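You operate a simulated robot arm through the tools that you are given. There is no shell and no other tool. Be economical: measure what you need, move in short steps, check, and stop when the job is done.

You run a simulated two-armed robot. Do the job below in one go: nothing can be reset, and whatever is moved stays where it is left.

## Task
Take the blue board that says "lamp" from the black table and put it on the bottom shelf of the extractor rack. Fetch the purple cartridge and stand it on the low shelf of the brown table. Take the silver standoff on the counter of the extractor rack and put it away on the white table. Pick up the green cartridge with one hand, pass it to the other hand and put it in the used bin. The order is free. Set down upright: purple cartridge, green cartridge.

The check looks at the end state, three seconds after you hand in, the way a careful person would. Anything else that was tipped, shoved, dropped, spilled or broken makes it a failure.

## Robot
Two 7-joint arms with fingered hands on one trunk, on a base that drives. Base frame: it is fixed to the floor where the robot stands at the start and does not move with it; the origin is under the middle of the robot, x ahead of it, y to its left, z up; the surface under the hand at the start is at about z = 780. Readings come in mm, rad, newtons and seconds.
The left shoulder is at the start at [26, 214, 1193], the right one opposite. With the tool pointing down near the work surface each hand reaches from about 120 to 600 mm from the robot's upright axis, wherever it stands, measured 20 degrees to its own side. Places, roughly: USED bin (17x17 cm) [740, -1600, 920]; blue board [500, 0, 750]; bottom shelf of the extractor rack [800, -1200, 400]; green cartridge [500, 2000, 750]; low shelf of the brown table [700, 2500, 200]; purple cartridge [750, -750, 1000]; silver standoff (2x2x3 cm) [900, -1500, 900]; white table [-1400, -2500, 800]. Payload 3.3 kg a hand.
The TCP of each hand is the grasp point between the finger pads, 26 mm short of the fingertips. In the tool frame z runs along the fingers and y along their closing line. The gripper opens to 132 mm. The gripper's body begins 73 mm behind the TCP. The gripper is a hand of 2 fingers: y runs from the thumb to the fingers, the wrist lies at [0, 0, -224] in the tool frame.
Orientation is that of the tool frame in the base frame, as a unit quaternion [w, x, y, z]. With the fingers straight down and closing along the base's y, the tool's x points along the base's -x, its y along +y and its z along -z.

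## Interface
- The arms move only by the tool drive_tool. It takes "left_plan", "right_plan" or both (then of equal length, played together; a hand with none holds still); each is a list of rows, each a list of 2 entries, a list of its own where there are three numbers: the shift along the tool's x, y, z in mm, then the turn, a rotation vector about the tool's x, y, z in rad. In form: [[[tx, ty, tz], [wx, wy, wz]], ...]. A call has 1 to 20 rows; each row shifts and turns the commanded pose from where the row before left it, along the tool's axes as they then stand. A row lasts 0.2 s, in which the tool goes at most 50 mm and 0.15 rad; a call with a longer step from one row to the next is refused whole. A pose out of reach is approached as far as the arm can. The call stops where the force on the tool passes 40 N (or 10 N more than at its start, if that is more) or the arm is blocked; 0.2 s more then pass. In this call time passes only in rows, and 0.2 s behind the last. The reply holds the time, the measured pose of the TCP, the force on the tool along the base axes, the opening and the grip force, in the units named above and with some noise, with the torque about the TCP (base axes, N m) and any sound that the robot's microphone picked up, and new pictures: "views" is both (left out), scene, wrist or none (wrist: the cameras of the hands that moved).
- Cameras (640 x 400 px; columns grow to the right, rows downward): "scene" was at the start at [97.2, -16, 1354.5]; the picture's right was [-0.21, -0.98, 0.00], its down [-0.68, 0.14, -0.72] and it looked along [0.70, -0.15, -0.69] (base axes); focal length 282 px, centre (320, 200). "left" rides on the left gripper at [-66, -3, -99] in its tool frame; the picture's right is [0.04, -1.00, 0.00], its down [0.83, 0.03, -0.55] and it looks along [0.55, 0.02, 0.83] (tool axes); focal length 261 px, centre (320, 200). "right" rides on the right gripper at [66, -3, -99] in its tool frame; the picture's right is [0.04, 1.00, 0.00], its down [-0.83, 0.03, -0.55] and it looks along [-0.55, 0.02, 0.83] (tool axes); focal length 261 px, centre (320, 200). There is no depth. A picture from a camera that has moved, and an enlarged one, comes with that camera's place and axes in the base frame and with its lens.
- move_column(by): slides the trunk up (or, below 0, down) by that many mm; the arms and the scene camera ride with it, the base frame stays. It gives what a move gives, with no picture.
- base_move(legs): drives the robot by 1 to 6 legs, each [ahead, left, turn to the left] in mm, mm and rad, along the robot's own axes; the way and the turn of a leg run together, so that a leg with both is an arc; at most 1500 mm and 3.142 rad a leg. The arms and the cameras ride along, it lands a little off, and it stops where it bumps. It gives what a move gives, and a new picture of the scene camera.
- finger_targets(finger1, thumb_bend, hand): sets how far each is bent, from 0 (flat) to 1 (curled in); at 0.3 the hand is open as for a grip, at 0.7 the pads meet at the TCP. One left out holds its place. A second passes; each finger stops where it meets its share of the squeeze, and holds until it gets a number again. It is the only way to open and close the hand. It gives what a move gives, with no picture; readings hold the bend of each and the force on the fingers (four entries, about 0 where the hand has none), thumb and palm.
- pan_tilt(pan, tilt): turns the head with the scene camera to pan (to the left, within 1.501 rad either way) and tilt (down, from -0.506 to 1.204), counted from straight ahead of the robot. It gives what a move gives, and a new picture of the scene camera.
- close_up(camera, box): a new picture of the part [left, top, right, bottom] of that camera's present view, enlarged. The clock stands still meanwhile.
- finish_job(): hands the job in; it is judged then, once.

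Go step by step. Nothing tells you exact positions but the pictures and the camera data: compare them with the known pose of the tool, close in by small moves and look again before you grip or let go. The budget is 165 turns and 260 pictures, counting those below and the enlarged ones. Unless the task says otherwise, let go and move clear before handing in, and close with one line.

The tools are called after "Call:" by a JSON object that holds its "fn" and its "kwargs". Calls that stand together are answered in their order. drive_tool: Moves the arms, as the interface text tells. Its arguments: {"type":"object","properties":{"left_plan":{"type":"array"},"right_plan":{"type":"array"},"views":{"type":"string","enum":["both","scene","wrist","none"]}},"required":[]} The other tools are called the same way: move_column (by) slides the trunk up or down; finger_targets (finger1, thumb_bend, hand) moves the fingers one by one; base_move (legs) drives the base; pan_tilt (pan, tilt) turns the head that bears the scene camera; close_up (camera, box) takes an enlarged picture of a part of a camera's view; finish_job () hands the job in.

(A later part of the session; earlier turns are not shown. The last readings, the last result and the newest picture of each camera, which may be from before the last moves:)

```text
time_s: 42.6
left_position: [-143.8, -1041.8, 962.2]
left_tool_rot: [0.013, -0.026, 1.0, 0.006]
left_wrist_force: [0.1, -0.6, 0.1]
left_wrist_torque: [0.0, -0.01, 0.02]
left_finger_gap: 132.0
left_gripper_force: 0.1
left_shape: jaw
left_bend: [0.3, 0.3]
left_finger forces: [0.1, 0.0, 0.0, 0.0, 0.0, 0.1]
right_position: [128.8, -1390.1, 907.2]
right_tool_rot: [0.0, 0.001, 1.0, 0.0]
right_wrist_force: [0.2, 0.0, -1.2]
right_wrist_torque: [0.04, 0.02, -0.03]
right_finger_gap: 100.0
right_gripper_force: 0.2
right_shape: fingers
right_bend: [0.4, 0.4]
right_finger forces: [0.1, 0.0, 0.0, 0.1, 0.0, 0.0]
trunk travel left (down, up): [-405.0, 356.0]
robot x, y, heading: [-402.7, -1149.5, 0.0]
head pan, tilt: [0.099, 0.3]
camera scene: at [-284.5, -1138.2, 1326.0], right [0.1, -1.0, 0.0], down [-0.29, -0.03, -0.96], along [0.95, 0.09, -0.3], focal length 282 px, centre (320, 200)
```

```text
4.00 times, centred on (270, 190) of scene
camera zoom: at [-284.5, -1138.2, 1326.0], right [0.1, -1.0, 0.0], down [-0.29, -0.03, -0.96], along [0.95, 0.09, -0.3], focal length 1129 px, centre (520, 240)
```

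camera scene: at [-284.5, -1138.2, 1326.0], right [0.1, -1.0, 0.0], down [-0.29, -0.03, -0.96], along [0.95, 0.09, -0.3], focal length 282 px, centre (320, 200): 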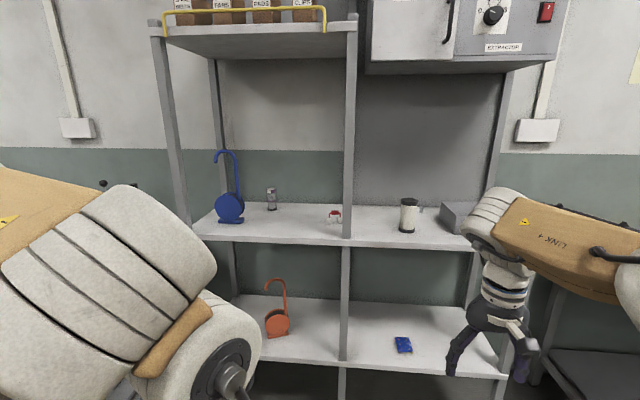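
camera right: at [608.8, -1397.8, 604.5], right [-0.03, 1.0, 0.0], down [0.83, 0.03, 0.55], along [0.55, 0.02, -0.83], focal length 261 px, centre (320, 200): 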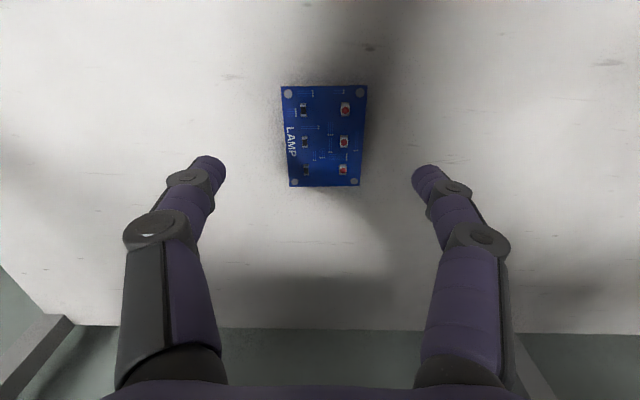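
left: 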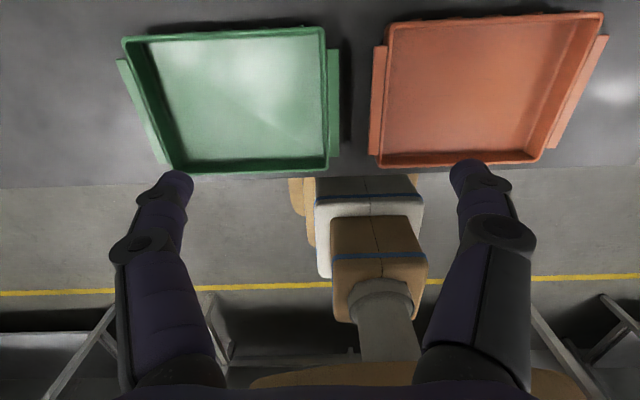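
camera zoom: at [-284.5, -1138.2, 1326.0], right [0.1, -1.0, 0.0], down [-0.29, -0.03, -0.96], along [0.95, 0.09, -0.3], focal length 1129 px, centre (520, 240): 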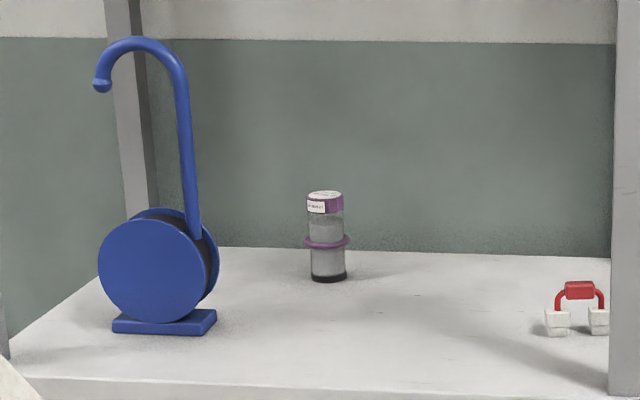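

Footprints: cartridge at about [858, -812] (93 mm tall with a ring at mid-height), standoff at [880, -1454], between the filter (top z≈1038) and the USED bin (top z≈990, left wall at y≈-1508). I'll get the standoff first with the right hand; I move the left hand aside and raise the trunk.

Call:
{"fn": "drive_tool", "kwargs": {"left_plan": [[[20, 40, 0], [0, 0, 0]], [[20, 40, 0], [0, 0, 0]], [[20, 40, 0], [0, 0, 0]], [[10, 30, 0], [0, 0, 0]]], "views": "none"}}

Call:
{"fn": "move_column", "kwargs": {"by": 190}}

Call:
{"fn": "base_move", "kwargs": {"legs": [[0, -63, 0], [420, 0, 0]]}}

```text
time_s: 43.6
left_position: [-175.1, -982.7, 961.9]
left_tool_rot: [0.012, -0.025, 1.0, 0.006]
left_wrist_force: [0.4, -2.2, -0.4]
left_wrist_torque: [0.03, -0.03, 0.03]
left_finger_gap: 131.9
left_gripper_force: 0.1
left_shape: jaw
left_bend: [0.3, 0.3]
left_finger forces: [0.0, 0.0, 0.0, 0.0, 0.0, 0.0]
left hand out of reach, approached as far as the arm can: row 2, 3, 4
right_position: [128.6, -1389.9, 906.9]
right_tool_rot: [-0.001, 0.001, 1.0, 0.0]
right_wrist_force: [-0.5, 1.3, 0.1]
right_wrist_torque: [0.0, -0.01, 0.0]
right_finger_gap: 99.7
right_gripper_force: 0.1
right_shape: fingers
right_bend: [0.4, 0.4]
right_finger forces: [0.0, 0.0, 0.1, 0.1, 0.1, 0.1]
trunk travel left (down, up): [-405.0, 356.0]
robot x, y, heading: [-403.5, -1150.0, -0.004]
head pan, tilt: [0.099, 0.3]
```

```text
time_s: 45.6
left_position: [-176.6, -982.0, 1153.6]
left_tool_rot: [0.012, -0.025, 1.0, 0.006]
left_wrist_force: [-0.1, 0.0, -0.6]
left_wrist_torque: [-0.02, -0.01, 0.01]
left_finger_gap: 132.0
left_gripper_force: 0.1
left_shape: jaw
left_bend: [0.3, 0.3]
left_finger forces: [0.0, 0.1, 0.0, 0.0, 0.1, 0.0]
right_position: [128.1, -1389.3, 1094.8]
right_tool_rot: [0.0, 0.001, 1.0, 0.0]
right_wrist_force: [0.8, -0.1, -0.5]
right_wrist_torque: [0.0, 0.02, 0.0]
right_finger_gap: 100.3
right_gripper_force: 0.1
right_shape: fingers
right_bend: [0.4, 0.4]
right_finger forces: [0.1, 0.0, 0.0, 0.0, 0.0, 0.0]
trunk travel left (down, up): [-595.0, 166.0]
robot x, y, heading: [-400.8, -1148.1, -0.002]
head pan, tilt: [0.099, 0.3]
```

```text
time_s: 48.8
left_position: [241.2, -1045.4, 1153.3]
left_tool_rot: [0.012, -0.027, 1.0, 0.005]
left_wrist_force: [0.6, 0.1, -0.3]
left_wrist_torque: [-0.01, 0.01, 0.0]
left_finger_gap: 131.9
left_gripper_force: 0.1
left_shape: jaw
left_bend: [0.3, 0.3]
left_finger forces: [0.0, 0.0, 0.0, 0.1, 0.1, 0.0]
right_position: [545.1, -1451.7, 1097.0]
right_tool_rot: [-0.002, -0.001, 1.0, 0.0]
right_wrist_force: [-0.3, 0.2, -0.3]
right_wrist_torque: [0.01, -0.02, 0.01]
right_finger_gap: 100.0
right_gripper_force: 0.1
right_shape: fingers
right_bend: [0.4, 0.4]
right_finger forces: [0.1, 0.0, 0.1, 0.0, 0.0, 0.0]
trunk travel left (down, up): [-595.0, 166.0]
robot x, y, heading: [14.2, -1212.6, 0.007]
head pan, tilt: [0.099, 0.3]
camera scene: at [117.7, -1199.8, 1516.5], right [0.1, -0.99, 0.0], down [-0.3, -0.03, -0.95], along [0.95, 0.1, -0.3], focal length 282 px, centre (320, 200)
```

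scene: 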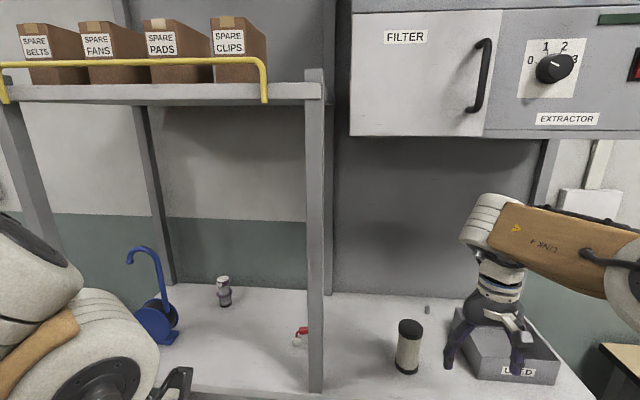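

Clear so far; the standoff is visible behind the filter. I drive 220 mm further in and look.

Call:
{"fn": "base_move", "kwargs": {"legs": [[220, 0, -0.007]]}}

Call:
{"fn": "pan_tilt", "kwargs": {"pan": -0.4, "tilt": 0.8}}

Call:
{"fn": "close_up", "kwargs": {"camera": "right", "box": [0, 0, 640, 400]}}

```text
time_s: 50.5
left_position: [461.4, -1045.7, 1153.3]
left_tool_rot: [0.012, -0.024, 1.0, 0.005]
left_wrist_force: [0.5, -0.5, 0.2]
left_wrist_torque: [0.0, 0.02, 0.01]
left_finger_gap: 132.1
left_gripper_force: 0.1
left_shape: jaw
left_bend: [0.3, 0.3]
left_finger forces: [0.1, 0.1, 0.0, 0.1, 0.0, 0.0]
right_position: [763.1, -1453.2, 1096.3]
right_tool_rot: [-0.001, 0.001, 1.0, 0.0]
right_wrist_force: [1.1, 0.4, -0.4]
right_wrist_torque: [0.02, 0.0, -0.02]
right_finger_gap: 99.9
right_gripper_force: 0.1
right_shape: fingers
right_bend: [0.4, 0.4]
right_finger forces: [0.1, 0.1, 0.1, 0.1, 0.1, 0.0]
trunk travel left (down, up): [-595.0, 166.0]
robot x, y, heading: [231.0, -1211.4, -0.003]
head pan, tilt: [0.099, 0.3]
camera scene: at [337.5, -1200.4, 1516.4], right [0.1, -1.0, 0.0], down [-0.3, -0.03, -0.95], along [0.95, 0.09, -0.3], focal length 282 px, centre (320, 200)
```

scene: 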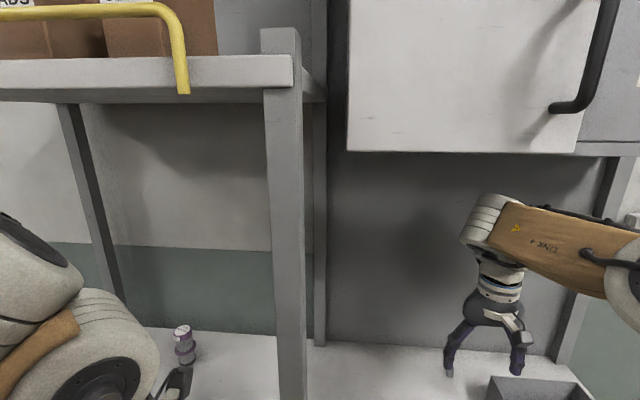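

```text
time_s: 51.4
left_position: [460.0, -1044.4, 1153.3]
left_tool_rot: [0.013, -0.024, 1.0, 0.006]
left_wrist_force: [0.5, -1.3, -1.0]
left_wrist_torque: [0.02, 0.02, -0.03]
left_finger_gap: 132.1
left_gripper_force: 0.1
left_shape: jaw
left_bend: [0.3, 0.3]
left_finger forces: [0.1, 0.1, 0.0, 0.0, 0.0, 0.1]
right_position: [764.0, -1453.0, 1096.8]
right_tool_rot: [-0.001, 0.002, 1.0, -0.001]
right_wrist_force: [-1.0, 0.2, 0.3]
right_wrist_torque: [-0.01, 0.05, -0.02]
right_finger_gap: 100.0
right_gripper_force: 0.1
right_shape: fingers
right_bend: [0.4, 0.4]
right_finger forces: [0.0, 0.0, 0.0, 0.1, 0.0, 0.1]
trunk travel left (down, up): [-595.0, 166.0]
robot x, y, heading: [234.8, -1210.1, -0.007]
head pan, tilt: [-0.4, 0.799]
camera scene: at [317.7, -1240.9, 1472.2], right [-0.39, -0.92, 0.0], down [-0.66, 0.28, -0.7], along [0.64, -0.27, -0.72], focal length 282 px, centre (320, 200)
```

scene: 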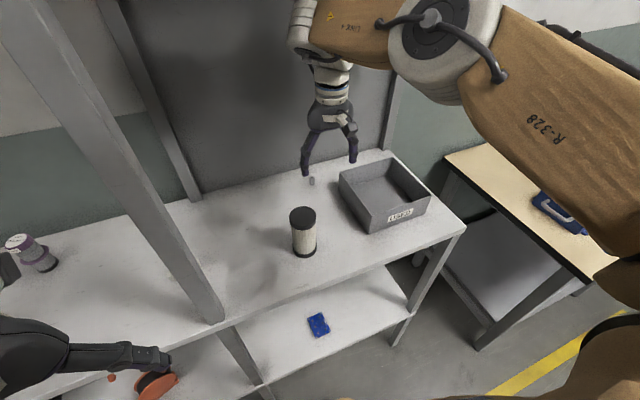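

```text
1.00 times, centred on (320, 200) of right (not enlarged: the box is as wide or as high as the picture)
camera zoom: at [697.7, -1455.4, 1194.4], right [-0.04, 1.0, 0.0], down [0.83, 0.03, 0.55], along [0.55, 0.02, -0.83], focal length 261 px, centre (320, 200)
```

zoom: 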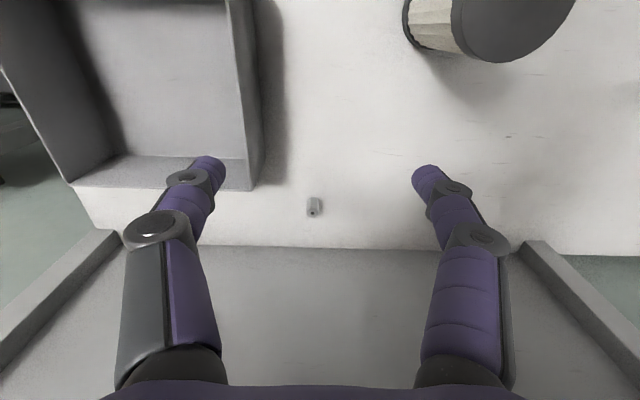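

The standoff is confirmed at [879, -1456]. I pre-close the right fingers to about 60 mm, tilt the tool forward 0.4 rad, and move to a hover over it.

Call:
{"fn": "finger_targets", "kwargs": {"hand": "right", "finger1": 0.525, "thumb_bend": 0.525}}

Call:
{"fn": "drive_tool", "kwargs": {"right_plan": [[[0, 0, 0], [0, -0.134, 0]], [[0, 0, 0], [0, -0.133, 0]], [[0, 0, 0], [0, -0.133, 0]], [[-17, -1, 30], [0, 0, 0]], [[-17, -1, 31], [0, 0, 0]], [[-17, -1, 31], [0, 0, 0]], [[-16, 0, 31], [0, 0, 0]]], "views": "both"}}

```text
time_s: 52.4
left_position: [459.7, -1045.9, 1152.6]
left_tool_rot: [0.013, -0.025, 1.0, 0.006]
left_wrist_force: [0.0, 0.5, 0.3]
left_wrist_torque: [0.02, 0.0, 0.0]
left_finger_gap: 131.9
left_gripper_force: 0.1
left_shape: jaw
left_bend: [0.3, 0.3]
left_finger forces: [0.0, 0.0, 0.1, 0.0, 0.1, 0.0]
right_position: [762.6, -1452.6, 1097.0]
right_tool_rot: [0.0, 0.002, 1.0, 0.0]
right_wrist_force: [-0.4, -1.0, 0.7]
right_wrist_torque: [0.01, 0.0, -0.02]
right_finger_gap: 60.4
right_gripper_force: 0.0
right_shape: fingers
right_bend: [0.52, 0.52]
right_finger forces: [0.0, 0.0, 0.1, 0.1, 0.0, 0.0]
trunk travel left (down, up): [-595.0, 166.0]
robot x, y, heading: [236.3, -1211.7, -0.002]
head pan, tilt: [-0.4, 0.799]
```

```text
time_s: 54.0
left_position: [459.8, -1044.2, 1152.4]
left_tool_rot: [0.011, -0.025, 1.0, 0.005]
left_wrist_force: [0.0, 0.6, 0.1]
left_wrist_torque: [-0.02, 0.0, 0.02]
left_finger_gap: 132.2
left_gripper_force: 0.0
left_shape: jaw
left_bend: [0.3, 0.3]
left_finger forces: [0.0, 0.0, 0.1, 0.0, 0.0, 0.0]
right_position: [874.5, -1449.8, 1010.6]
right_tool_rot: [0.198, 0.003, 0.98, 0.004]
right_wrist_force: [-0.3, -0.6, 0.1]
right_wrist_torque: [0.03, -0.01, 0.03]
right_finger_gap: 59.7
right_gripper_force: 0.1
right_shape: fingers
right_bend: [0.52, 0.52]
right_finger forces: [0.1, 0.1, 0.0, 0.1, 0.1, 0.0]
trunk travel left (down, up): [-595.0, 166.0]
robot x, y, heading: [231.0, -1210.5, -0.001]
head pan, tilt: [-0.4, 0.799]
camera scene: at [317.4, -1238.4, 1472.2], right [-0.39, -0.92, 0.0], down [-0.66, 0.28, -0.7], along [0.64, -0.27, -0.72], focal length 282 px, centre (320, 200)
camera right: at [775.7, -1452.2, 1074.0], right [-0.04, 1.0, -0.01], down [0.55, 0.02, 0.83], along [0.83, 0.03, -0.55], focal length 261 px, centre (320, 200)
```

scene: 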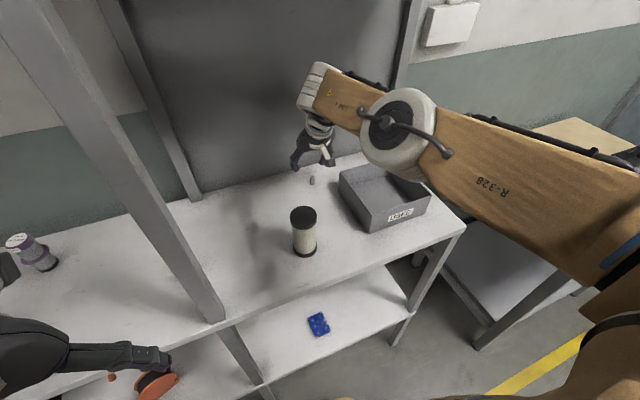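
right: 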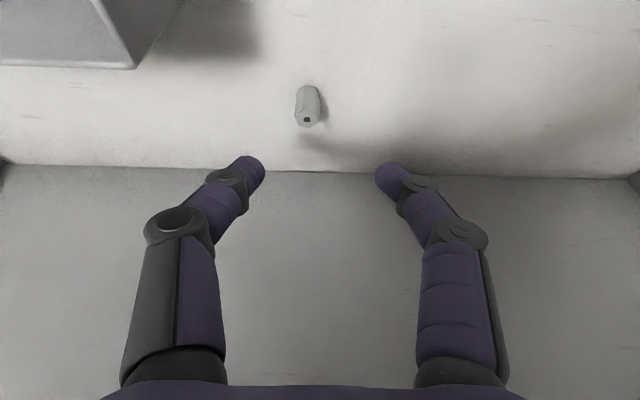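

The standoff top is at [876, -1456, 952] and my fingers are 6 mm too far left. I correct and descend to TCP z≈956.

Call:
{"fn": "drive_tool", "kwargs": {"right_plan": [[[8, -3, 17], [0, 0, 0]], [[8, -3, 16], [0, 0, 0]], [[6, 0, 10], [0, 0, 0]], [[3, 0, 5], [0, 0, 0]]], "views": "wrist"}}

Call:
{"fn": "close_up", "kwargs": {"camera": "scene", "box": [270, 130, 366, 190]}}

```text
time_s: 55.0
left_position: [458.9, -1045.6, 1153.2]
left_tool_rot: [0.013, -0.024, 1.0, 0.006]
left_wrist_force: [0.7, 0.2, -0.2]
left_wrist_torque: [0.04, 0.01, 0.02]
left_finger_gap: 131.8
left_gripper_force: 0.0
left_shape: jaw
left_bend: [0.3, 0.3]
left_finger forces: [0.1, 0.0, 0.1, 0.0, 0.0, 0.0]
right_position: [868.6, -1462.0, 956.5]
right_tool_rot: [0.198, 0.002, 0.98, 0.0]
right_wrist_force: [0.5, 0.2, 0.8]
right_wrist_torque: [0.0, -0.02, 0.01]
right_finger_gap: 59.5
right_gripper_force: 0.0
right_shape: fingers
right_bend: [0.52, 0.52]
right_finger forces: [0.0, 0.1, 0.0, 0.1, 0.0, 0.0]
trunk travel left (down, up): [-595.0, 166.0]
robot x, y, heading: [235.1, -1209.6, -0.004]
head pan, tilt: [-0.4, 0.799]
camera right: at [769.8, -1464.4, 1020.1], right [-0.03, 1.0, -0.02], down [0.55, 0.03, 0.83], along [0.83, 0.02, -0.55], focal length 261 px, centre (320, 200)
```

right: 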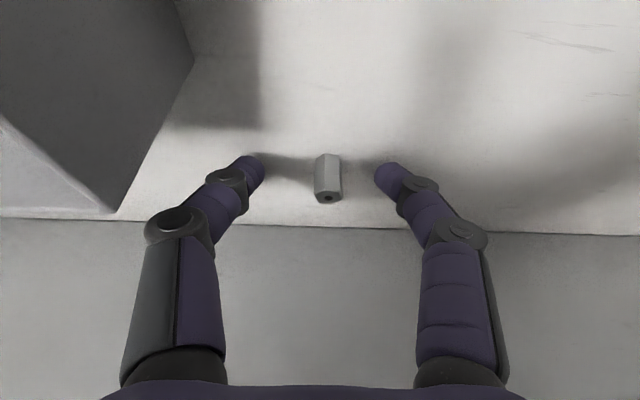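

```text
6.67 times, centred on (318, 160) of scene
camera zoom: at [317.3, -1241.3, 1472.2], right [-0.39, -0.92, 0.0], down [-0.66, 0.28, -0.7], along [0.64, -0.27, -0.72], focal length 1882 px, centre (333, 467)
```

zoom: 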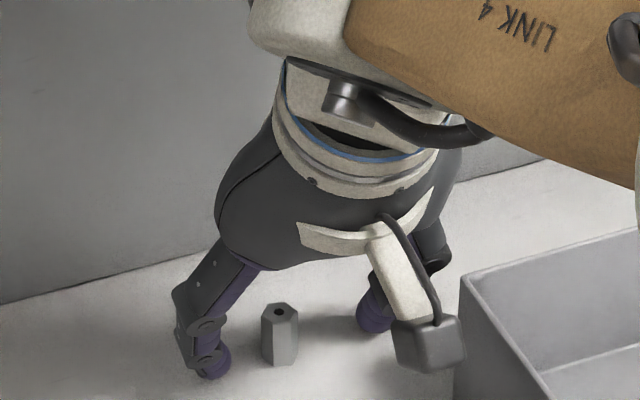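

The fingers straddle the standoff nearly centred. I shift 4 mm and close.

Call:
{"fn": "drive_tool", "kwargs": {"right_plan": [[[0, 4, 0], [0, 0, 0]]], "views": "none"}}

Call:
{"fn": "finger_targets", "kwargs": {"hand": "right", "finger1": 0.7, "thumb_bend": 0.7}}

Call:
{"fn": "close_up", "kwargs": {"camera": "right", "box": [160, 80, 480, 280]}}

```text
time_s: 55.4
left_position: [460.1, -1045.8, 1152.0]
left_tool_rot: [0.013, -0.025, 1.0, 0.005]
left_wrist_force: [-0.5, 0.0, 0.3]
left_wrist_torque: [-0.03, 0.01, -0.02]
left_finger_gap: 132.2
left_gripper_force: 0.1
left_shape: jaw
left_bend: [0.3, 0.3]
left_finger forces: [0.0, 0.0, 0.1, 0.0, 0.1, 0.0]
right_position: [867.1, -1458.6, 955.6]
right_tool_rot: [0.198, 0.002, 0.98, 0.0]
right_wrist_force: [-0.4, 0.7, -0.1]
right_wrist_torque: [0.01, -0.01, 0.01]
right_finger_gap: 59.7
right_gripper_force: 0.1
right_shape: fingers
right_bend: [0.52, 0.52]
right_finger forces: [0.0, 0.0, 0.0, 0.0, 0.0, 0.1]
trunk travel left (down, up): [-595.0, 166.0]
robot x, y, heading: [235.2, -1208.4, -0.003]
head pan, tilt: [-0.4, 0.799]
```

```text
time_s: 56.4
left_position: [459.6, -1046.6, 1153.1]
left_tool_rot: [0.013, -0.025, 1.0, 0.005]
left_wrist_force: [0.0, 0.2, -0.1]
left_wrist_torque: [0.0, 0.0, 0.0]
left_finger_gap: 132.0
left_gripper_force: 0.1
left_shape: jaw
left_bend: [0.3, 0.3]
left_finger forces: [0.0, 0.0, 0.0, 0.1, 0.0, 0.0]
right_position: [868.0, -1459.3, 956.1]
right_tool_rot: [0.198, 0.001, 0.98, 0.0]
right_wrist_force: [0.2, 0.6, -0.7]
right_wrist_torque: [0.03, 0.04, 0.02]
right_finger_gap: 6.8
right_gripper_force: 1.0
right_shape: fingers
right_bend: [0.68, 0.69]
right_finger forces: [1.2, 0.1, 0.0, 0.0, 1.3, 0.0]
trunk travel left (down, up): [-595.0, 166.0]
robot x, y, heading: [231.1, -1208.1, -0.008]
head pan, tilt: [-0.4, 0.799]
```

```text
2.00 times, centred on (320, 180) of right
camera zoom: at [769.5, -1461.0, 1019.9], right [-0.03, 1.0, -0.02], down [0.55, 0.03, 0.83], along [0.83, 0.02, -0.55], focal length 521 px, centre (320, 240)
```

zoom: 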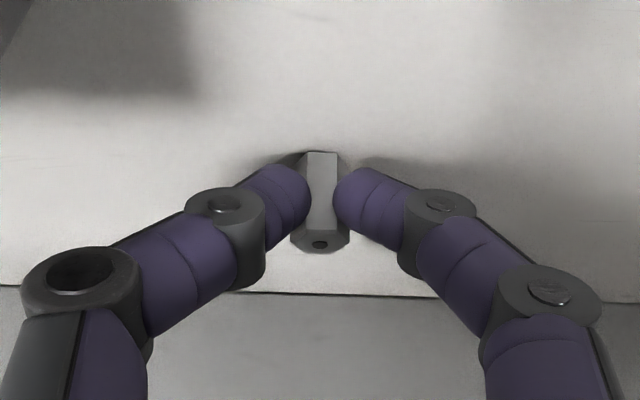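

The fingers are on the standoff but with little force; I squeeze further.

Call:
{"fn": "finger_targets", "kwargs": {"hand": "right", "finger1": 0.85, "thumb_bend": 0.85}}

Call:
{"fn": "close_up", "kwargs": {"camera": "right", "box": [240, 130, 400, 230]}}

Call:
{"fn": "close_up", "kwargs": {"camera": "scene", "box": [270, 130, 366, 190]}}

```text
time_s: 57.4
left_position: [459.8, -1045.5, 1152.7]
left_tool_rot: [0.013, -0.025, 1.0, 0.006]
left_wrist_force: [0.4, -0.2, 0.3]
left_wrist_torque: [-0.01, -0.01, -0.02]
left_finger_gap: 131.8
left_gripper_force: 0.0
left_shape: jaw
left_bend: [0.3, 0.3]
left_finger forces: [0.0, 0.0, 0.1, 0.1, 0.0, 0.0]
right_position: [868.0, -1458.4, 955.3]
right_tool_rot: [0.199, 0.002, 0.98, 0.0]
right_wrist_force: [0.5, -0.2, -0.5]
right_wrist_torque: [-0.03, -0.02, -0.01]
right_finger_gap: 0.0
right_gripper_force: 0.0
right_shape: fingers
right_bend: [0.78, 0.77]
right_finger forces: [0.1, 0.0, 0.1, 0.0, 0.0, 0.0]
trunk travel left (down, up): [-595.0, 166.0]
robot x, y, heading: [231.8, -1211.6, 0.001]
head pan, tilt: [-0.4, 0.799]
```

```text
4.00 times, centred on (320, 180) of right
camera zoom: at [769.5, -1461.1, 1019.9], right [-0.03, 1.0, -0.02], down [0.55, 0.03, 0.83], along [0.83, 0.02, -0.55], focal length 1043 px, centre (320, 280)
```

zoom: 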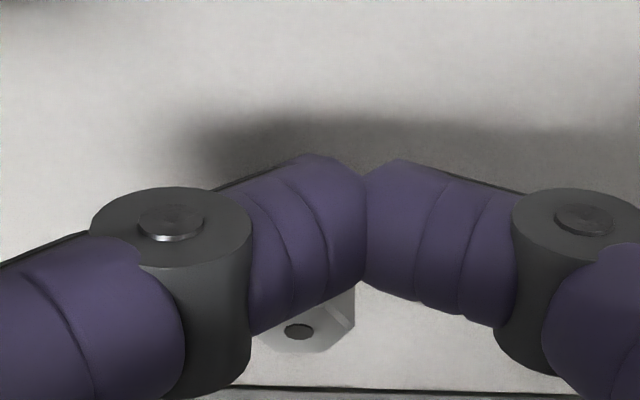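

```text
6.67 times, centred on (318, 160) of scene
camera zoom: at [317.4, -1241.0, 1472.2], right [-0.39, -0.92, 0.0], down [-0.66, 0.28, -0.7], along [0.64, -0.27, -0.72], focal length 1882 px, centre (333, 467)
```

zoom: 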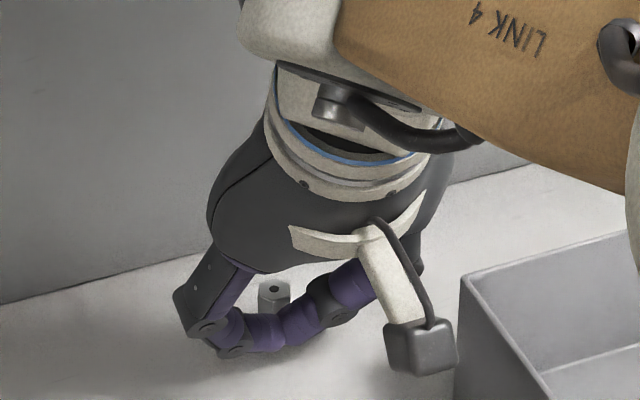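

The standoff slipped back, still standing; combining both cameras its top is at [892, -1460, 947], so the counter is at about z 917. I open and move forward to straddle it properly.

Call:
{"fn": "finger_targets", "kwargs": {"hand": "right", "finger1": 0.52, "thumb_bend": 0.52}}

Call:
{"fn": "drive_tool", "kwargs": {"right_plan": [[[-7, -1, 5], [0, 0, 0]], [[-7, 0, 5], [0, 0, 0]]], "views": "wrist"}}

Call:
{"fn": "close_up", "kwargs": {"camera": "scene", "box": [270, 130, 366, 190]}}

```text
time_s: 58.4
left_position: [460.0, -1046.2, 1153.0]
left_tool_rot: [0.013, -0.024, 1.0, 0.006]
left_wrist_force: [-0.5, -0.4, 0.3]
left_wrist_torque: [0.02, -0.01, 0.02]
left_finger_gap: 132.0
left_gripper_force: 0.0
left_shape: jaw
left_bend: [0.3, 0.3]
left_finger forces: [0.1, 0.1, 0.0, 0.1, 0.0, 0.0]
right_position: [868.7, -1458.9, 956.2]
right_tool_rot: [0.199, 0.002, 0.98, -0.001]
right_wrist_force: [-0.5, 0.3, -0.2]
right_wrist_torque: [-0.01, 0.02, 0.01]
right_finger_gap: 59.1
right_gripper_force: 0.1
right_shape: fingers
right_bend: [0.52, 0.52]
right_finger forces: [0.1, 0.0, 0.1, 0.0, 0.0, 0.1]
trunk travel left (down, up): [-595.0, 166.0]
robot x, y, heading: [230.6, -1209.8, -0.003]
head pan, tilt: [-0.4, 0.799]
```

```text
time_s: 59.0
left_position: [459.4, -1045.8, 1153.5]
left_tool_rot: [0.012, -0.025, 1.0, 0.005]
left_wrist_force: [0.4, -0.9, 0.3]
left_wrist_torque: [-0.01, -0.02, 0.0]
left_finger_gap: 131.8
left_gripper_force: 0.1
left_shape: jaw
left_bend: [0.3, 0.3]
left_finger forces: [0.1, 0.1, 0.0, 0.0, 0.1, 0.0]
right_position: [869.9, -1458.8, 955.3]
right_tool_rot: [0.198, 0.002, 0.98, 0.0]
right_wrist_force: [-0.6, 0.6, 1.0]
right_wrist_torque: [-0.07, 0.01, 0.0]
right_finger_gap: 59.2
right_gripper_force: 0.1
right_shape: fingers
right_bend: [0.52, 0.52]
right_finger forces: [0.0, 0.0, 0.1, 0.0, 0.1, 0.0]
right hand out of reach, approached as far as the arm can: row 1, 2
trunk travel left (down, up): [-595.0, 166.0]
robot x, y, heading: [234.0, -1209.6, -0.001]
head pan, tilt: [-0.4, 0.799]
camera right: at [769.5, -1461.0, 1019.9], right [-0.03, 1.0, -0.02], down [0.55, 0.03, 0.83], along [0.83, 0.02, -0.55], focal length 261 px, centre (320, 200)
```

right: 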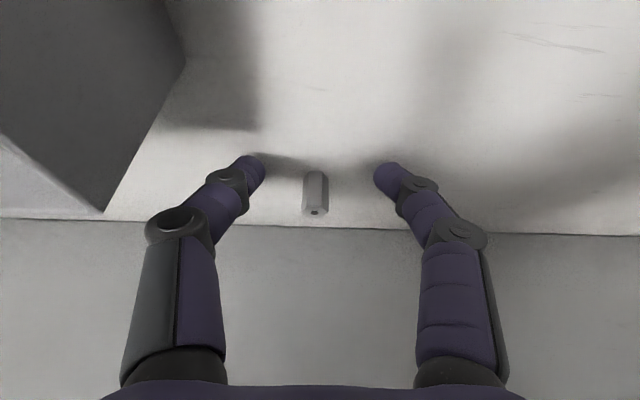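

```text
6.67 times, centred on (318, 160) of scene
camera zoom: at [317.4, -1241.0, 1472.2], right [-0.39, -0.92, 0.0], down [-0.66, 0.28, -0.7], along [0.64, -0.27, -0.72], focal length 1882 px, centre (333, 467)
```

zoom: 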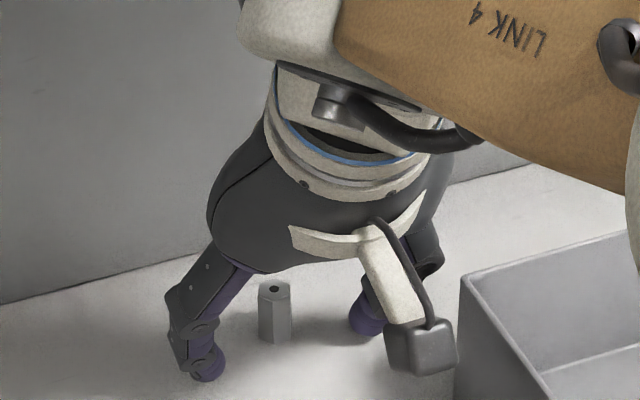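

Out of reach with the arm, so I nudge the base 18 mm forward and lower the trunk 6 mm.

Call:
{"fn": "base_move", "kwargs": {"legs": [[18, 0, 0]]}}

Call:
{"fn": "move_column", "kwargs": {"by": -6}}

Call:
{"fn": "close_up", "kwargs": {"camera": "right", "box": [160, 80, 480, 280]}}

```text
time_s: 59.8
left_position: [477.7, -1045.0, 1152.2]
left_tool_rot: [0.012, -0.025, 1.0, 0.005]
left_wrist_force: [0.9, -0.9, -0.2]
left_wrist_torque: [-0.02, 0.0, 0.02]
left_finger_gap: 132.0
left_gripper_force: 0.0
left_shape: jaw
left_bend: [0.3, 0.3]
left_finger forces: [0.1, 0.1, 0.0, 0.0, 0.0, 0.0]
right_position: [888.2, -1458.5, 955.5]
right_tool_rot: [0.198, 0.002, 0.98, 0.0]
right_wrist_force: [0.2, 0.1, -0.9]
right_wrist_torque: [-0.01, 0.05, 0.0]
right_finger_gap: 59.3
right_gripper_force: 0.0
right_shape: fingers
right_bend: [0.52, 0.52]
right_finger forces: [0.0, 0.1, 0.0, 0.1, 0.0, 0.0]
trunk travel left (down, up): [-595.0, 166.0]
robot x, y, heading: [252.3, -1211.9, 0.001]
head pan, tilt: [-0.4, 0.799]
camera scene: at [336.6, -1241.1, 1472.1], right [-0.39, -0.92, 0.0], down [-0.66, 0.28, -0.7], along [0.64, -0.27, -0.72], focal length 282 px, centre (320, 200)
```

scene: 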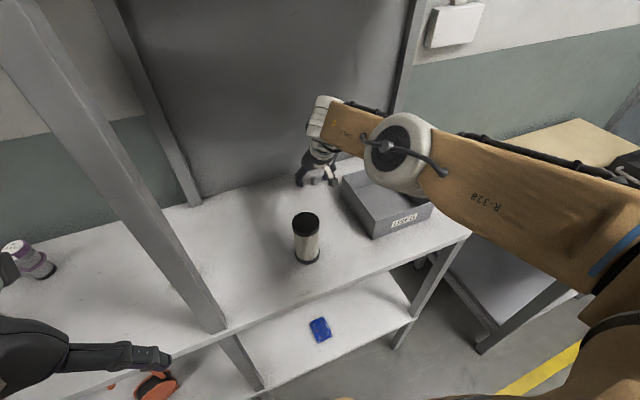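

```text
time_s: 60.3
left_position: [476.9, -1046.0, 1148.6]
left_tool_rot: [0.013, -0.024, 1.0, 0.005]
left_wrist_force: [0.3, 0.1, 0.1]
left_wrist_torque: [0.02, -0.01, -0.06]
left_finger_gap: 131.7
left_gripper_force: 0.1
left_shape: jaw
left_bend: [0.3, 0.3]
left_finger forces: [0.1, 0.0, 0.1, 0.0, 0.1, 0.0]
right_position: [886.3, -1458.6, 951.1]
right_tool_rot: [0.201, 0.002, 0.98, -0.002]
right_wrist_force: [-1.7, 0.8, 12.4]
right_wrist_torque: [-0.13, -0.05, 0.0]
right_finger_gap: 59.3
right_gripper_force: 6.0
right_shape: fingers
right_bend: [0.53, 0.52]
right_finger forces: [4.8, 0.0, 0.0, 0.0, 7.5, 0.1]
trunk travel left (down, up): [-589.0, 172.0]
robot x, y, heading: [251.3, -1210.7, 0.001]
head pan, tilt: [-0.4, 0.799]
```

```text
2.00 times, centred on (320, 180) of right
camera zoom: at [787.0, -1460.8, 1015.9], right [-0.03, 1.0, -0.02], down [0.55, 0.03, 0.84], along [0.84, 0.02, -0.55], focal length 521 px, centre (320, 240)
```

zoom: 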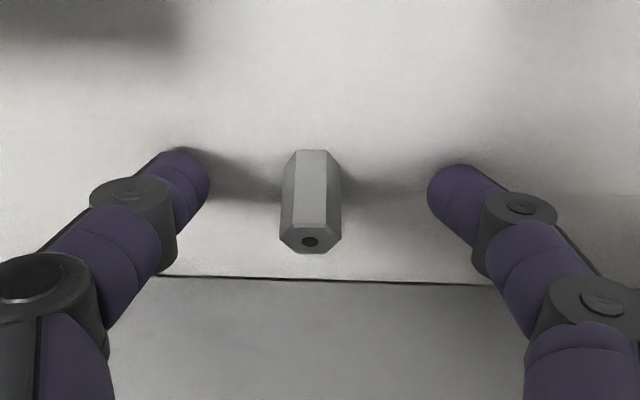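

The tips touched the counter at this height; by relative measure, raising 5 mm will put the standoff on the finger centre line. I do that and shift 2 mm sideways.

Call:
{"fn": "move_column", "kwargs": {"by": 5}}

Call:
{"fn": "drive_tool", "kwargs": {"right_plan": [[[0, -2, 0], [0, 0, 0]]], "views": "none"}}

Call:
{"fn": "close_up", "kwargs": {"camera": "right", "box": [160, 80, 480, 280]}}

```text
time_s: 60.9
left_position: [478.7, -1046.5, 1151.3]
left_tool_rot: [0.012, -0.024, 1.0, 0.006]
left_wrist_force: [-0.7, -0.2, 0.3]
left_wrist_torque: [-0.01, 0.0, 0.04]
left_finger_gap: 131.8
left_gripper_force: 0.0
left_shape: jaw
left_bend: [0.3, 0.3]
left_finger forces: [0.0, 0.0, 0.0, 0.0, 0.0, 0.0]
right_position: [885.6, -1459.5, 953.6]
right_tool_rot: [0.198, 0.002, 0.98, -0.001]
right_wrist_force: [-0.8, 0.6, -0.5]
right_wrist_torque: [0.01, 0.02, 0.0]
right_finger_gap: 59.8
right_gripper_force: 0.0
right_shape: fingers
right_bend: [0.52, 0.52]
right_finger forces: [0.1, 0.0, 0.1, 0.0, 0.1, 0.0]
trunk travel left (down, up): [-594.0, 167.0]
robot x, y, heading: [253.3, -1212.0, -0.003]
head pan, tilt: [-0.4, 0.799]
```

```text
time_s: 61.3
left_position: [476.7, -1044.9, 1152.1]
left_tool_rot: [0.014, -0.025, 1.0, 0.005]
left_wrist_force: [0.8, 0.1, 0.6]
left_wrist_torque: [0.01, -0.03, 0.02]
left_finger_gap: 132.1
left_gripper_force: 0.0
left_shape: jaw
left_bend: [0.3, 0.3]
left_finger forces: [0.0, 0.1, 0.0, 0.0, 0.0, 0.0]
right_position: [884.9, -1461.3, 954.1]
right_tool_rot: [0.198, 0.001, 0.98, 0.0]
right_wrist_force: [0.5, 0.3, 0.5]
right_wrist_torque: [0.02, -0.01, 0.04]
right_finger_gap: 59.9
right_gripper_force: 0.0
right_shape: fingers
right_bend: [0.52, 0.52]
right_finger forces: [0.0, 0.1, 0.0, 0.1, 0.0, 0.0]
trunk travel left (down, up): [-594.0, 167.0]
robot x, y, heading: [251.3, -1211.1, -0.004]
head pan, tilt: [-0.4, 0.799]
```

```text
2.00 times, centred on (320, 180) of right
camera zoom: at [786.8, -1463.1, 1018.7], right [-0.03, 1.0, -0.02], down [0.55, 0.03, 0.83], along [0.83, 0.02, -0.55], focal length 521 px, centre (320, 240)
```

zoom: 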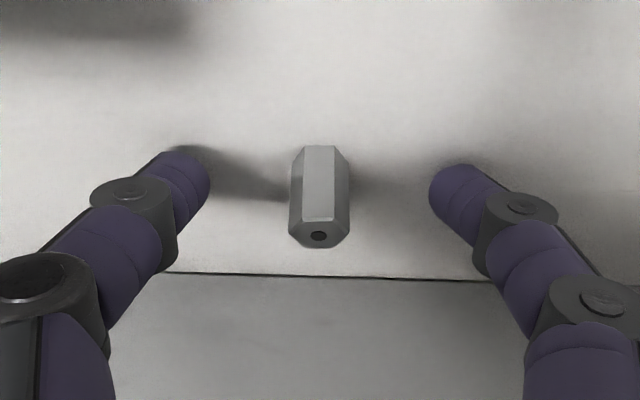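

The standoff is still a few millimetres beyond the finger line, as at the failed try. I nudge forward 7 mm more.

Call:
{"fn": "base_move", "kwargs": {"legs": [[7, 0, 0]]}}

Call:
{"fn": "close_up", "kwargs": {"camera": "right", "box": [160, 80, 480, 280]}}

```text
time_s: 62.0
left_position: [485.3, -1046.1, 1151.7]
left_tool_rot: [0.012, -0.025, 1.0, 0.005]
left_wrist_force: [0.0, 1.3, 0.4]
left_wrist_torque: [0.0, 0.04, 0.02]
left_finger_gap: 132.0
left_gripper_force: 0.0
left_shape: jaw
left_bend: [0.3, 0.3]
left_finger forces: [0.0, 0.1, 0.1, 0.1, 0.1, 0.0]
right_position: [894.7, -1461.2, 954.3]
right_tool_rot: [0.199, 0.002, 0.98, -0.001]
right_wrist_force: [0.0, 0.0, 0.7]
right_wrist_torque: [0.0, 0.01, -0.01]
right_finger_gap: 59.7
right_gripper_force: 0.0
right_shape: fingers
right_bend: [0.52, 0.52]
right_finger forces: [0.0, 0.0, 0.1, 0.0, 0.1, 0.0]
trunk travel left (down, up): [-594.0, 167.0]
robot x, y, heading: [258.2, -1209.7, -0.001]
head pan, tilt: [-0.4, 0.799]
camera scene: at [342.7, -1241.1, 1471.2], right [-0.39, -0.92, 0.0], down [-0.66, 0.28, -0.7], along [0.64, -0.27, -0.72], focal length 282 px, centre (320, 200)
```

scene: 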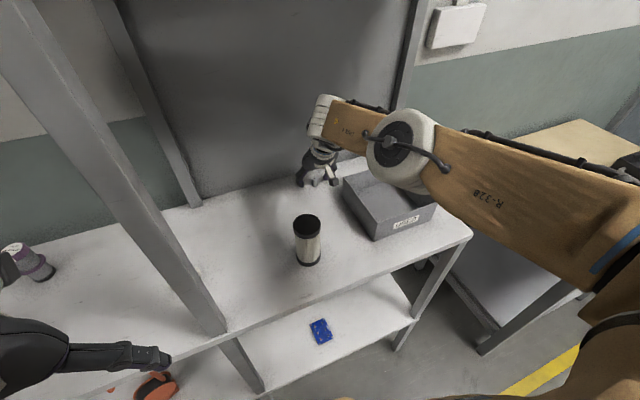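

```text
2.00 times, centred on (320, 180) of right
camera zoom: at [794.4, -1463.0, 1018.8], right [-0.03, 1.0, -0.02], down [0.55, 0.03, 0.83], along [0.83, 0.02, -0.55], focal length 521 px, centre (320, 240)
```

zoom: 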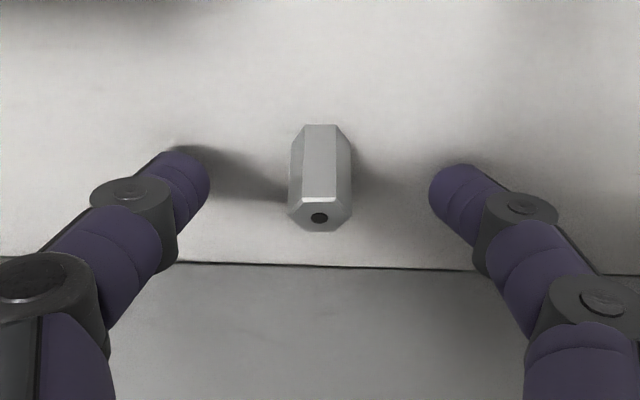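

Now the standoff is aligned with the fingertips. I close in two steps.

Call:
{"fn": "finger_targets", "kwargs": {"hand": "right", "finger1": 0.64, "thumb_bend": 0.64}}

Call:
{"fn": "close_up", "kwargs": {"camera": "right", "box": [160, 80, 480, 280]}}

```text
time_s: 63.0
left_position: [484.7, -1046.4, 1152.1]
left_tool_rot: [0.013, -0.024, 1.0, 0.006]
left_wrist_force: [-0.6, -0.2, -0.9]
left_wrist_torque: [-0.02, 0.0, -0.04]
left_finger_gap: 131.9
left_gripper_force: 0.0
left_shape: jaw
left_bend: [0.3, 0.3]
left_finger forces: [0.0, 0.0, 0.0, 0.0, 0.1, 0.0]
right_position: [894.1, -1461.5, 954.9]
right_tool_rot: [0.198, 0.002, 0.98, -0.001]
right_wrist_force: [-0.7, -0.2, 0.0]
right_wrist_torque: [0.04, -0.02, 0.01]
right_finger_gap: 20.3
right_gripper_force: 0.1
right_shape: fingers
right_bend: [0.64, 0.64]
right_finger forces: [0.0, 0.0, 0.0, 0.1, 0.0, 0.0]
trunk travel left (down, up): [-594.0, 167.0]
robot x, y, heading: [257.6, -1210.8, -0.005]
head pan, tilt: [-0.4, 0.799]
```

```text
2.00 times, centred on (320, 180) of right
camera zoom: at [794.3, -1463.1, 1018.8], right [-0.03, 1.0, -0.02], down [0.55, 0.03, 0.83], along [0.83, 0.02, -0.55], focal length 521 px, centre (320, 240)
```

zoom: 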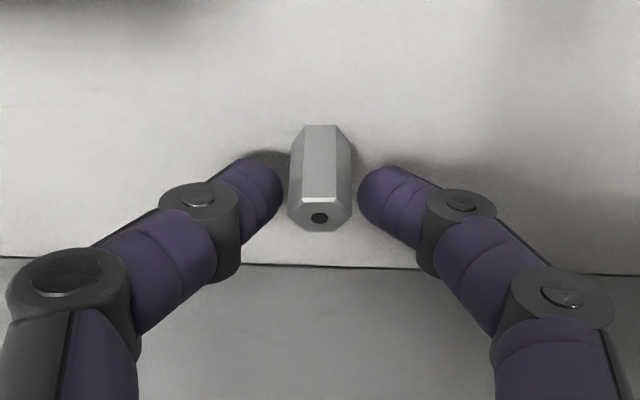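

Call:
{"fn": "finger_targets", "kwargs": {"hand": "right", "finger1": 0.75, "thumb_bend": 0.75}}

Call:
{"fn": "close_up", "kwargs": {"camera": "right", "box": [160, 80, 480, 280]}}

```text
time_s: 64.0
left_position: [485.2, -1045.7, 1153.2]
left_tool_rot: [0.013, -0.024, 1.0, 0.005]
left_wrist_force: [-0.5, 0.1, 0.1]
left_wrist_torque: [0.03, 0.01, 0.01]
left_finger_gap: 131.7
left_gripper_force: 0.1
left_shape: jaw
left_bend: [0.3, 0.3]
left_finger forces: [0.0, 0.1, 0.0, 0.1, 0.1, 0.0]
right_position: [894.2, -1462.1, 953.5]
right_tool_rot: [0.199, 0.002, 0.98, -0.001]
right_wrist_force: [0.2, 0.5, -0.1]
right_wrist_torque: [0.02, 0.04, -0.03]
right_finger_gap: 5.4
right_gripper_force: 5.7
right_shape: fingers
right_bend: [0.72, 0.71]
right_finger forces: [6.6, 0.0, 0.0, 0.0, 6.5, 0.1]
trunk travel left (down, up): [-594.0, 167.0]
robot x, y, heading: [257.7, -1209.1, -0.006]
head pan, tilt: [-0.4, 0.799]
```

```text
2.00 times, centred on (320, 180) of right
camera zoom: at [794.3, -1463.1, 1018.9], right [-0.03, 1.0, -0.02], down [0.55, 0.03, 0.83], along [0.83, 0.02, -0.55], focal length 521 px, centre (320, 240)
```

zoom: 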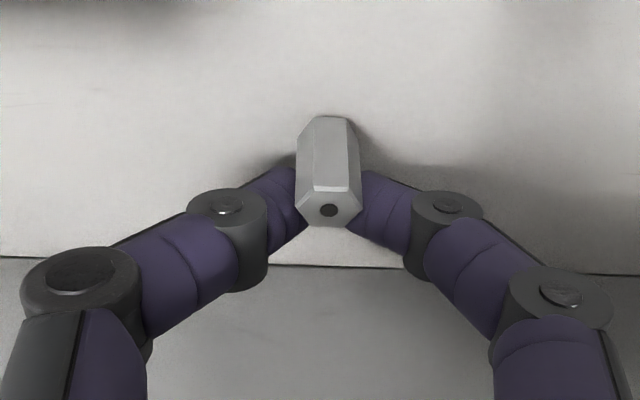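

Both fingers report full squeeze. I lift a little and check that it comes along.

Call:
{"fn": "drive_tool", "kwargs": {"right_plan": [[[-6, 0, -14], [0, 0, 0]], [[-8, 0, -18], [0, 0, 0]]], "views": "wrist"}}

```text
time_s: 64.6
left_position: [484.4, -1045.7, 1151.5]
left_tool_rot: [0.013, -0.024, 1.0, 0.005]
left_wrist_force: [0.2, 0.1, -0.1]
left_wrist_torque: [-0.01, -0.01, 0.01]
left_finger_gap: 131.9
left_gripper_force: 0.1
left_shape: jaw
left_bend: [0.3, 0.3]
left_finger forces: [0.0, 0.0, 0.0, 0.1, 0.0, 0.0]
right_position: [892.8, -1460.5, 990.4]
right_tool_rot: [0.198, 0.002, 0.98, 0.0]
right_wrist_force: [0.9, 0.5, 0.0]
right_wrist_torque: [-0.02, 0.02, 0.01]
right_finger_gap: 5.2
right_gripper_force: 6.5
right_shape: fingers
right_bend: [0.72, 0.71]
right_finger forces: [6.6, 0.0, 0.0, 0.0, 6.7, 0.1]
trunk travel left (down, up): [-594.0, 167.0]
robot x, y, heading: [257.8, -1210.9, -0.0]
head pan, tilt: [-0.4, 0.799]
camera right: at [794.1, -1462.9, 1054.1], right [-0.04, 1.0, -0.02], down [0.55, 0.03, 0.83], along [0.83, 0.02, -0.55], focal length 261 px, centre (320, 200)
```

right: 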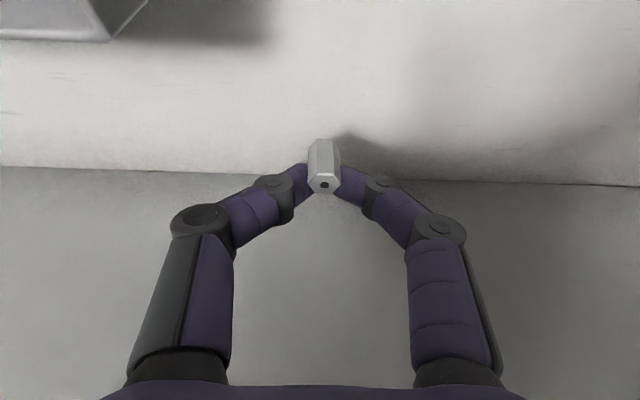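

It is held. I raise the trunk and back out.

Call:
{"fn": "move_column", "kwargs": {"by": 100}}

Call:
{"fn": "base_move", "kwargs": {"legs": [[-560, 0, 0]]}}

Call:
{"fn": "close_up", "kwargs": {"camera": "right", "box": [160, 80, 480, 280]}}

```text
time_s: 65.9
left_position: [480.7, -1045.3, 1252.3]
left_tool_rot: [0.015, -0.026, 1.0, 0.005]
left_wrist_force: [0.1, 0.2, -0.2]
left_wrist_torque: [-0.01, 0.02, -0.04]
left_finger_gap: 132.2
left_gripper_force: 0.0
left_shape: jaw
left_bend: [0.3, 0.3]
left_finger forces: [0.0, 0.1, 0.0, 0.0, 0.0, 0.0]
right_position: [892.5, -1460.5, 1090.3]
right_tool_rot: [0.199, 0.001, 0.98, 0.0]
right_wrist_force: [-0.4, 0.1, -0.1]
right_wrist_torque: [0.02, 0.01, -0.03]
right_finger_gap: 5.2
right_gripper_force: 6.1
right_shape: fingers
right_bend: [0.72, 0.71]
right_finger forces: [6.6, 0.0, 0.0, 0.1, 6.5, 0.0]
trunk travel left (down, up): [-694.0, 67.0]
robot x, y, heading: [256.6, -1212.2, -0.003]
head pan, tilt: [-0.4, 0.799]
```

```text
time_s: 69.2
left_position: [-81.4, -1043.8, 1251.4]
left_tool_rot: [0.013, -0.026, 1.0, 0.006]
left_wrist_force: [-0.3, -0.4, -0.4]
left_wrist_torque: [0.0, 0.01, 0.0]
left_finger_gap: 131.7
left_gripper_force: 0.0
left_shape: jaw
left_bend: [0.3, 0.3]
left_finger forces: [0.1, 0.1, 0.0, 0.1, 0.1, 0.0]
right_position: [329.6, -1458.7, 1089.5]
right_tool_rot: [0.198, 0.001, 0.98, 0.0]
right_wrist_force: [-0.8, -0.7, -0.3]
right_wrist_torque: [-0.01, 0.02, 0.01]
right_finger_gap: 5.2
right_gripper_force: 6.6
right_shape: fingers
right_bend: [0.72, 0.71]
right_finger forces: [6.5, 0.0, 0.0, 0.0, 6.5, 0.1]
trunk travel left (down, up): [-694.0, 67.0]
robot x, y, heading: [-307.8, -1210.4, -0.002]
head pan, tilt: [-0.4, 0.799]
camera scene: at [-224.7, -1239.7, 1571.2], right [-0.39, -0.92, 0.0], down [-0.66, 0.28, -0.7], along [0.64, -0.27, -0.72], focal length 282 px, centre (320, 200)
```

scene: 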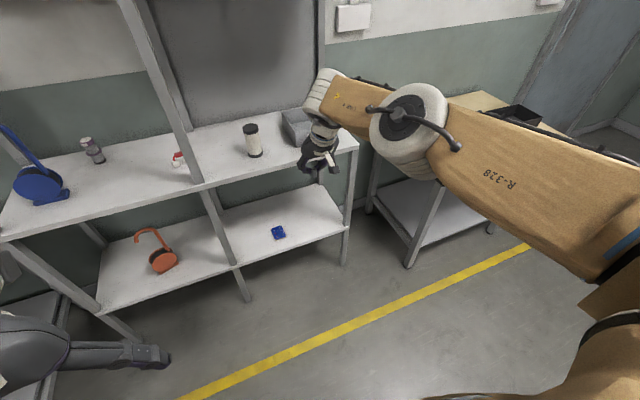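

```text
2.00 times, centred on (320, 180) of right
camera zoom: at [229.3, -1461.3, 1154.0], right [-0.04, 1.0, -0.02], down [0.55, 0.03, 0.83], along [0.83, 0.02, -0.55], focal length 521 px, centre (320, 240)
```

zoom: 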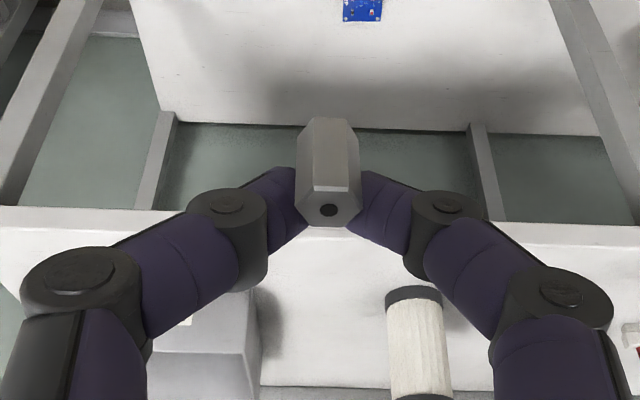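

The standoff is safely out. I retract the right hand, then turn toward the white table and look.

Call:
{"fn": "drive_tool", "kwargs": {"right_plan": [[[0, 0, 0], [0, 0.133, 0]], [[0, 0, 0], [0, 0.133, 0]], [[0, 0, 0], [0, 0.134, 0]], [[45, 0, 0], [0, 0, 0]], [[45, 0, 0], [0, 0, 0]], [[45, 0, 0], [0, 0, 0]], [[45, 0, 0], [0, 0, 0]]], "views": "none"}}

Call:
{"fn": "base_move", "kwargs": {"legs": [[0, 0, -2.3]]}}

Call:
{"fn": "pan_tilt", "kwargs": {"pan": 0.0, "tilt": 0.3}}

```text
time_s: 70.8
left_position: [-80.5, -1044.3, 1252.3]
left_tool_rot: [0.013, -0.025, 1.0, 0.006]
left_wrist_force: [-0.9, 0.6, 0.6]
left_wrist_torque: [0.0, 0.0, 0.0]
left_finger_gap: 132.0
left_gripper_force: 0.0
left_shape: jaw
left_bend: [0.3, 0.3]
left_finger forces: [0.0, 0.0, 0.0, 0.1, 0.1, 0.0]
right_position: [83.9, -1423.5, 1106.8]
right_tool_rot: [0.069, 0.002, 0.998, 0.0]
right_wrist_force: [-0.3, 0.1, -0.6]
right_wrist_torque: [-0.04, -0.04, 0.02]
right_finger_gap: 4.5
right_gripper_force: 6.0
right_shape: fingers
right_bend: [0.72, 0.71]
right_finger forces: [5.9, 0.0, 0.0, 0.0, 6.2, 0.0]
right hand out of reach, approached as far as the arm can: row 1, 2, 3
trunk travel left (down, up): [-694.0, 67.0]
robot x, y, heading: [-305.6, -1207.0, -0.004]
head pan, tilt: [-0.4, 0.799]
```

```text
time_s: 76.6
left_position: [-336.2, -1489.0, 1252.4]
left_tool_rot: [0.01, 0.902, 0.432, -0.009]
left_wrist_force: [0.1, 0.9, 0.2]
left_wrist_torque: [0.01, 0.0, 0.0]
left_finger_gap: 131.8
left_gripper_force: 0.0
left_shape: jaw
left_bend: [0.3, 0.3]
left_finger forces: [0.1, 0.1, 0.1, 0.1, 0.1, 0.0]
right_position: [-727.5, -1358.9, 1105.4]
right_tool_rot: [0.028, 0.911, 0.408, -0.061]
right_wrist_force: [0.2, 0.1, 0.0]
right_wrist_torque: [0.01, -0.02, 0.0]
right_finger_gap: 4.2
right_gripper_force: 5.9
right_shape: fingers
right_bend: [0.72, 0.72]
right_finger forces: [5.9, 0.0, 0.0, 0.1, 6.0, 0.0]
trunk travel left (down, up): [-694.0, 67.0]
robot x, y, heading: [-306.2, -1207.0, -2.302]
head pan, tilt: [-0.4, 0.799]
camera scene: at [-389.2, -1250.4, 1571.2], right [-0.43, 0.9, 0.0], down [0.65, 0.31, -0.7], along [-0.63, -0.3, -0.72], focal length 282 px, centre (320, 200)
```

scene: 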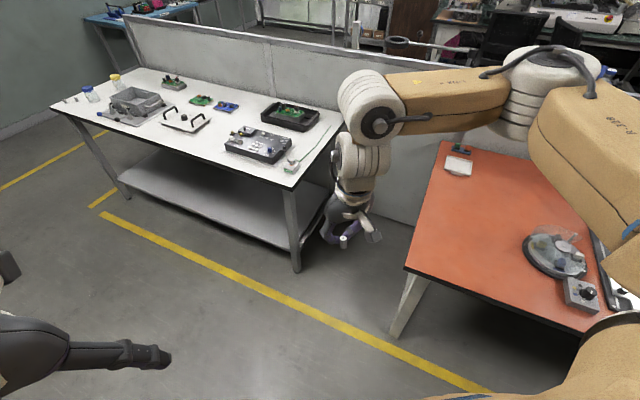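

```text
time_s: 77.5
left_position: [-336.1, -1489.6, 1252.5]
left_tool_rot: [0.011, 0.902, 0.431, -0.009]
left_wrist_force: [0.3, 1.0, 1.1]
left_wrist_torque: [-0.02, -0.01, 0.0]
left_finger_gap: 131.7
left_gripper_force: 0.1
left_shape: jaw
left_bend: [0.3, 0.3]
left_finger forces: [0.1, 0.1, 0.1, 0.1, 0.0, 0.0]
right_position: [-727.3, -1359.9, 1105.9]
right_tool_rot: [0.027, 0.911, 0.408, -0.062]
right_wrist_force: [-0.7, 0.2, -0.4]
right_wrist_torque: [-0.03, -0.01, 0.0]
right_finger_gap: 4.1
right_gripper_force: 5.8
right_shape: fingers
right_bend: [0.72, 0.72]
right_finger forces: [5.9, 0.0, 0.0, 0.0, 6.0, 0.1]
trunk travel left (down, up): [-694.0, 67.0]
robot x, y, heading: [-306.9, -1208.5, -2.303]
head pan, tilt: [0.0, 0.3]
camera scene: at [-378.5, -1285.5, 1615.4], right [-0.74, 0.67, 0.0], down [0.2, 0.22, -0.95], along [-0.64, -0.71, -0.3], focal length 282 px, centre (320, 200)
```

scene: 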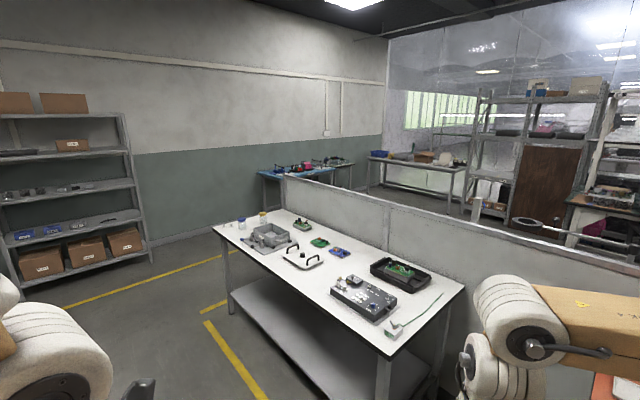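

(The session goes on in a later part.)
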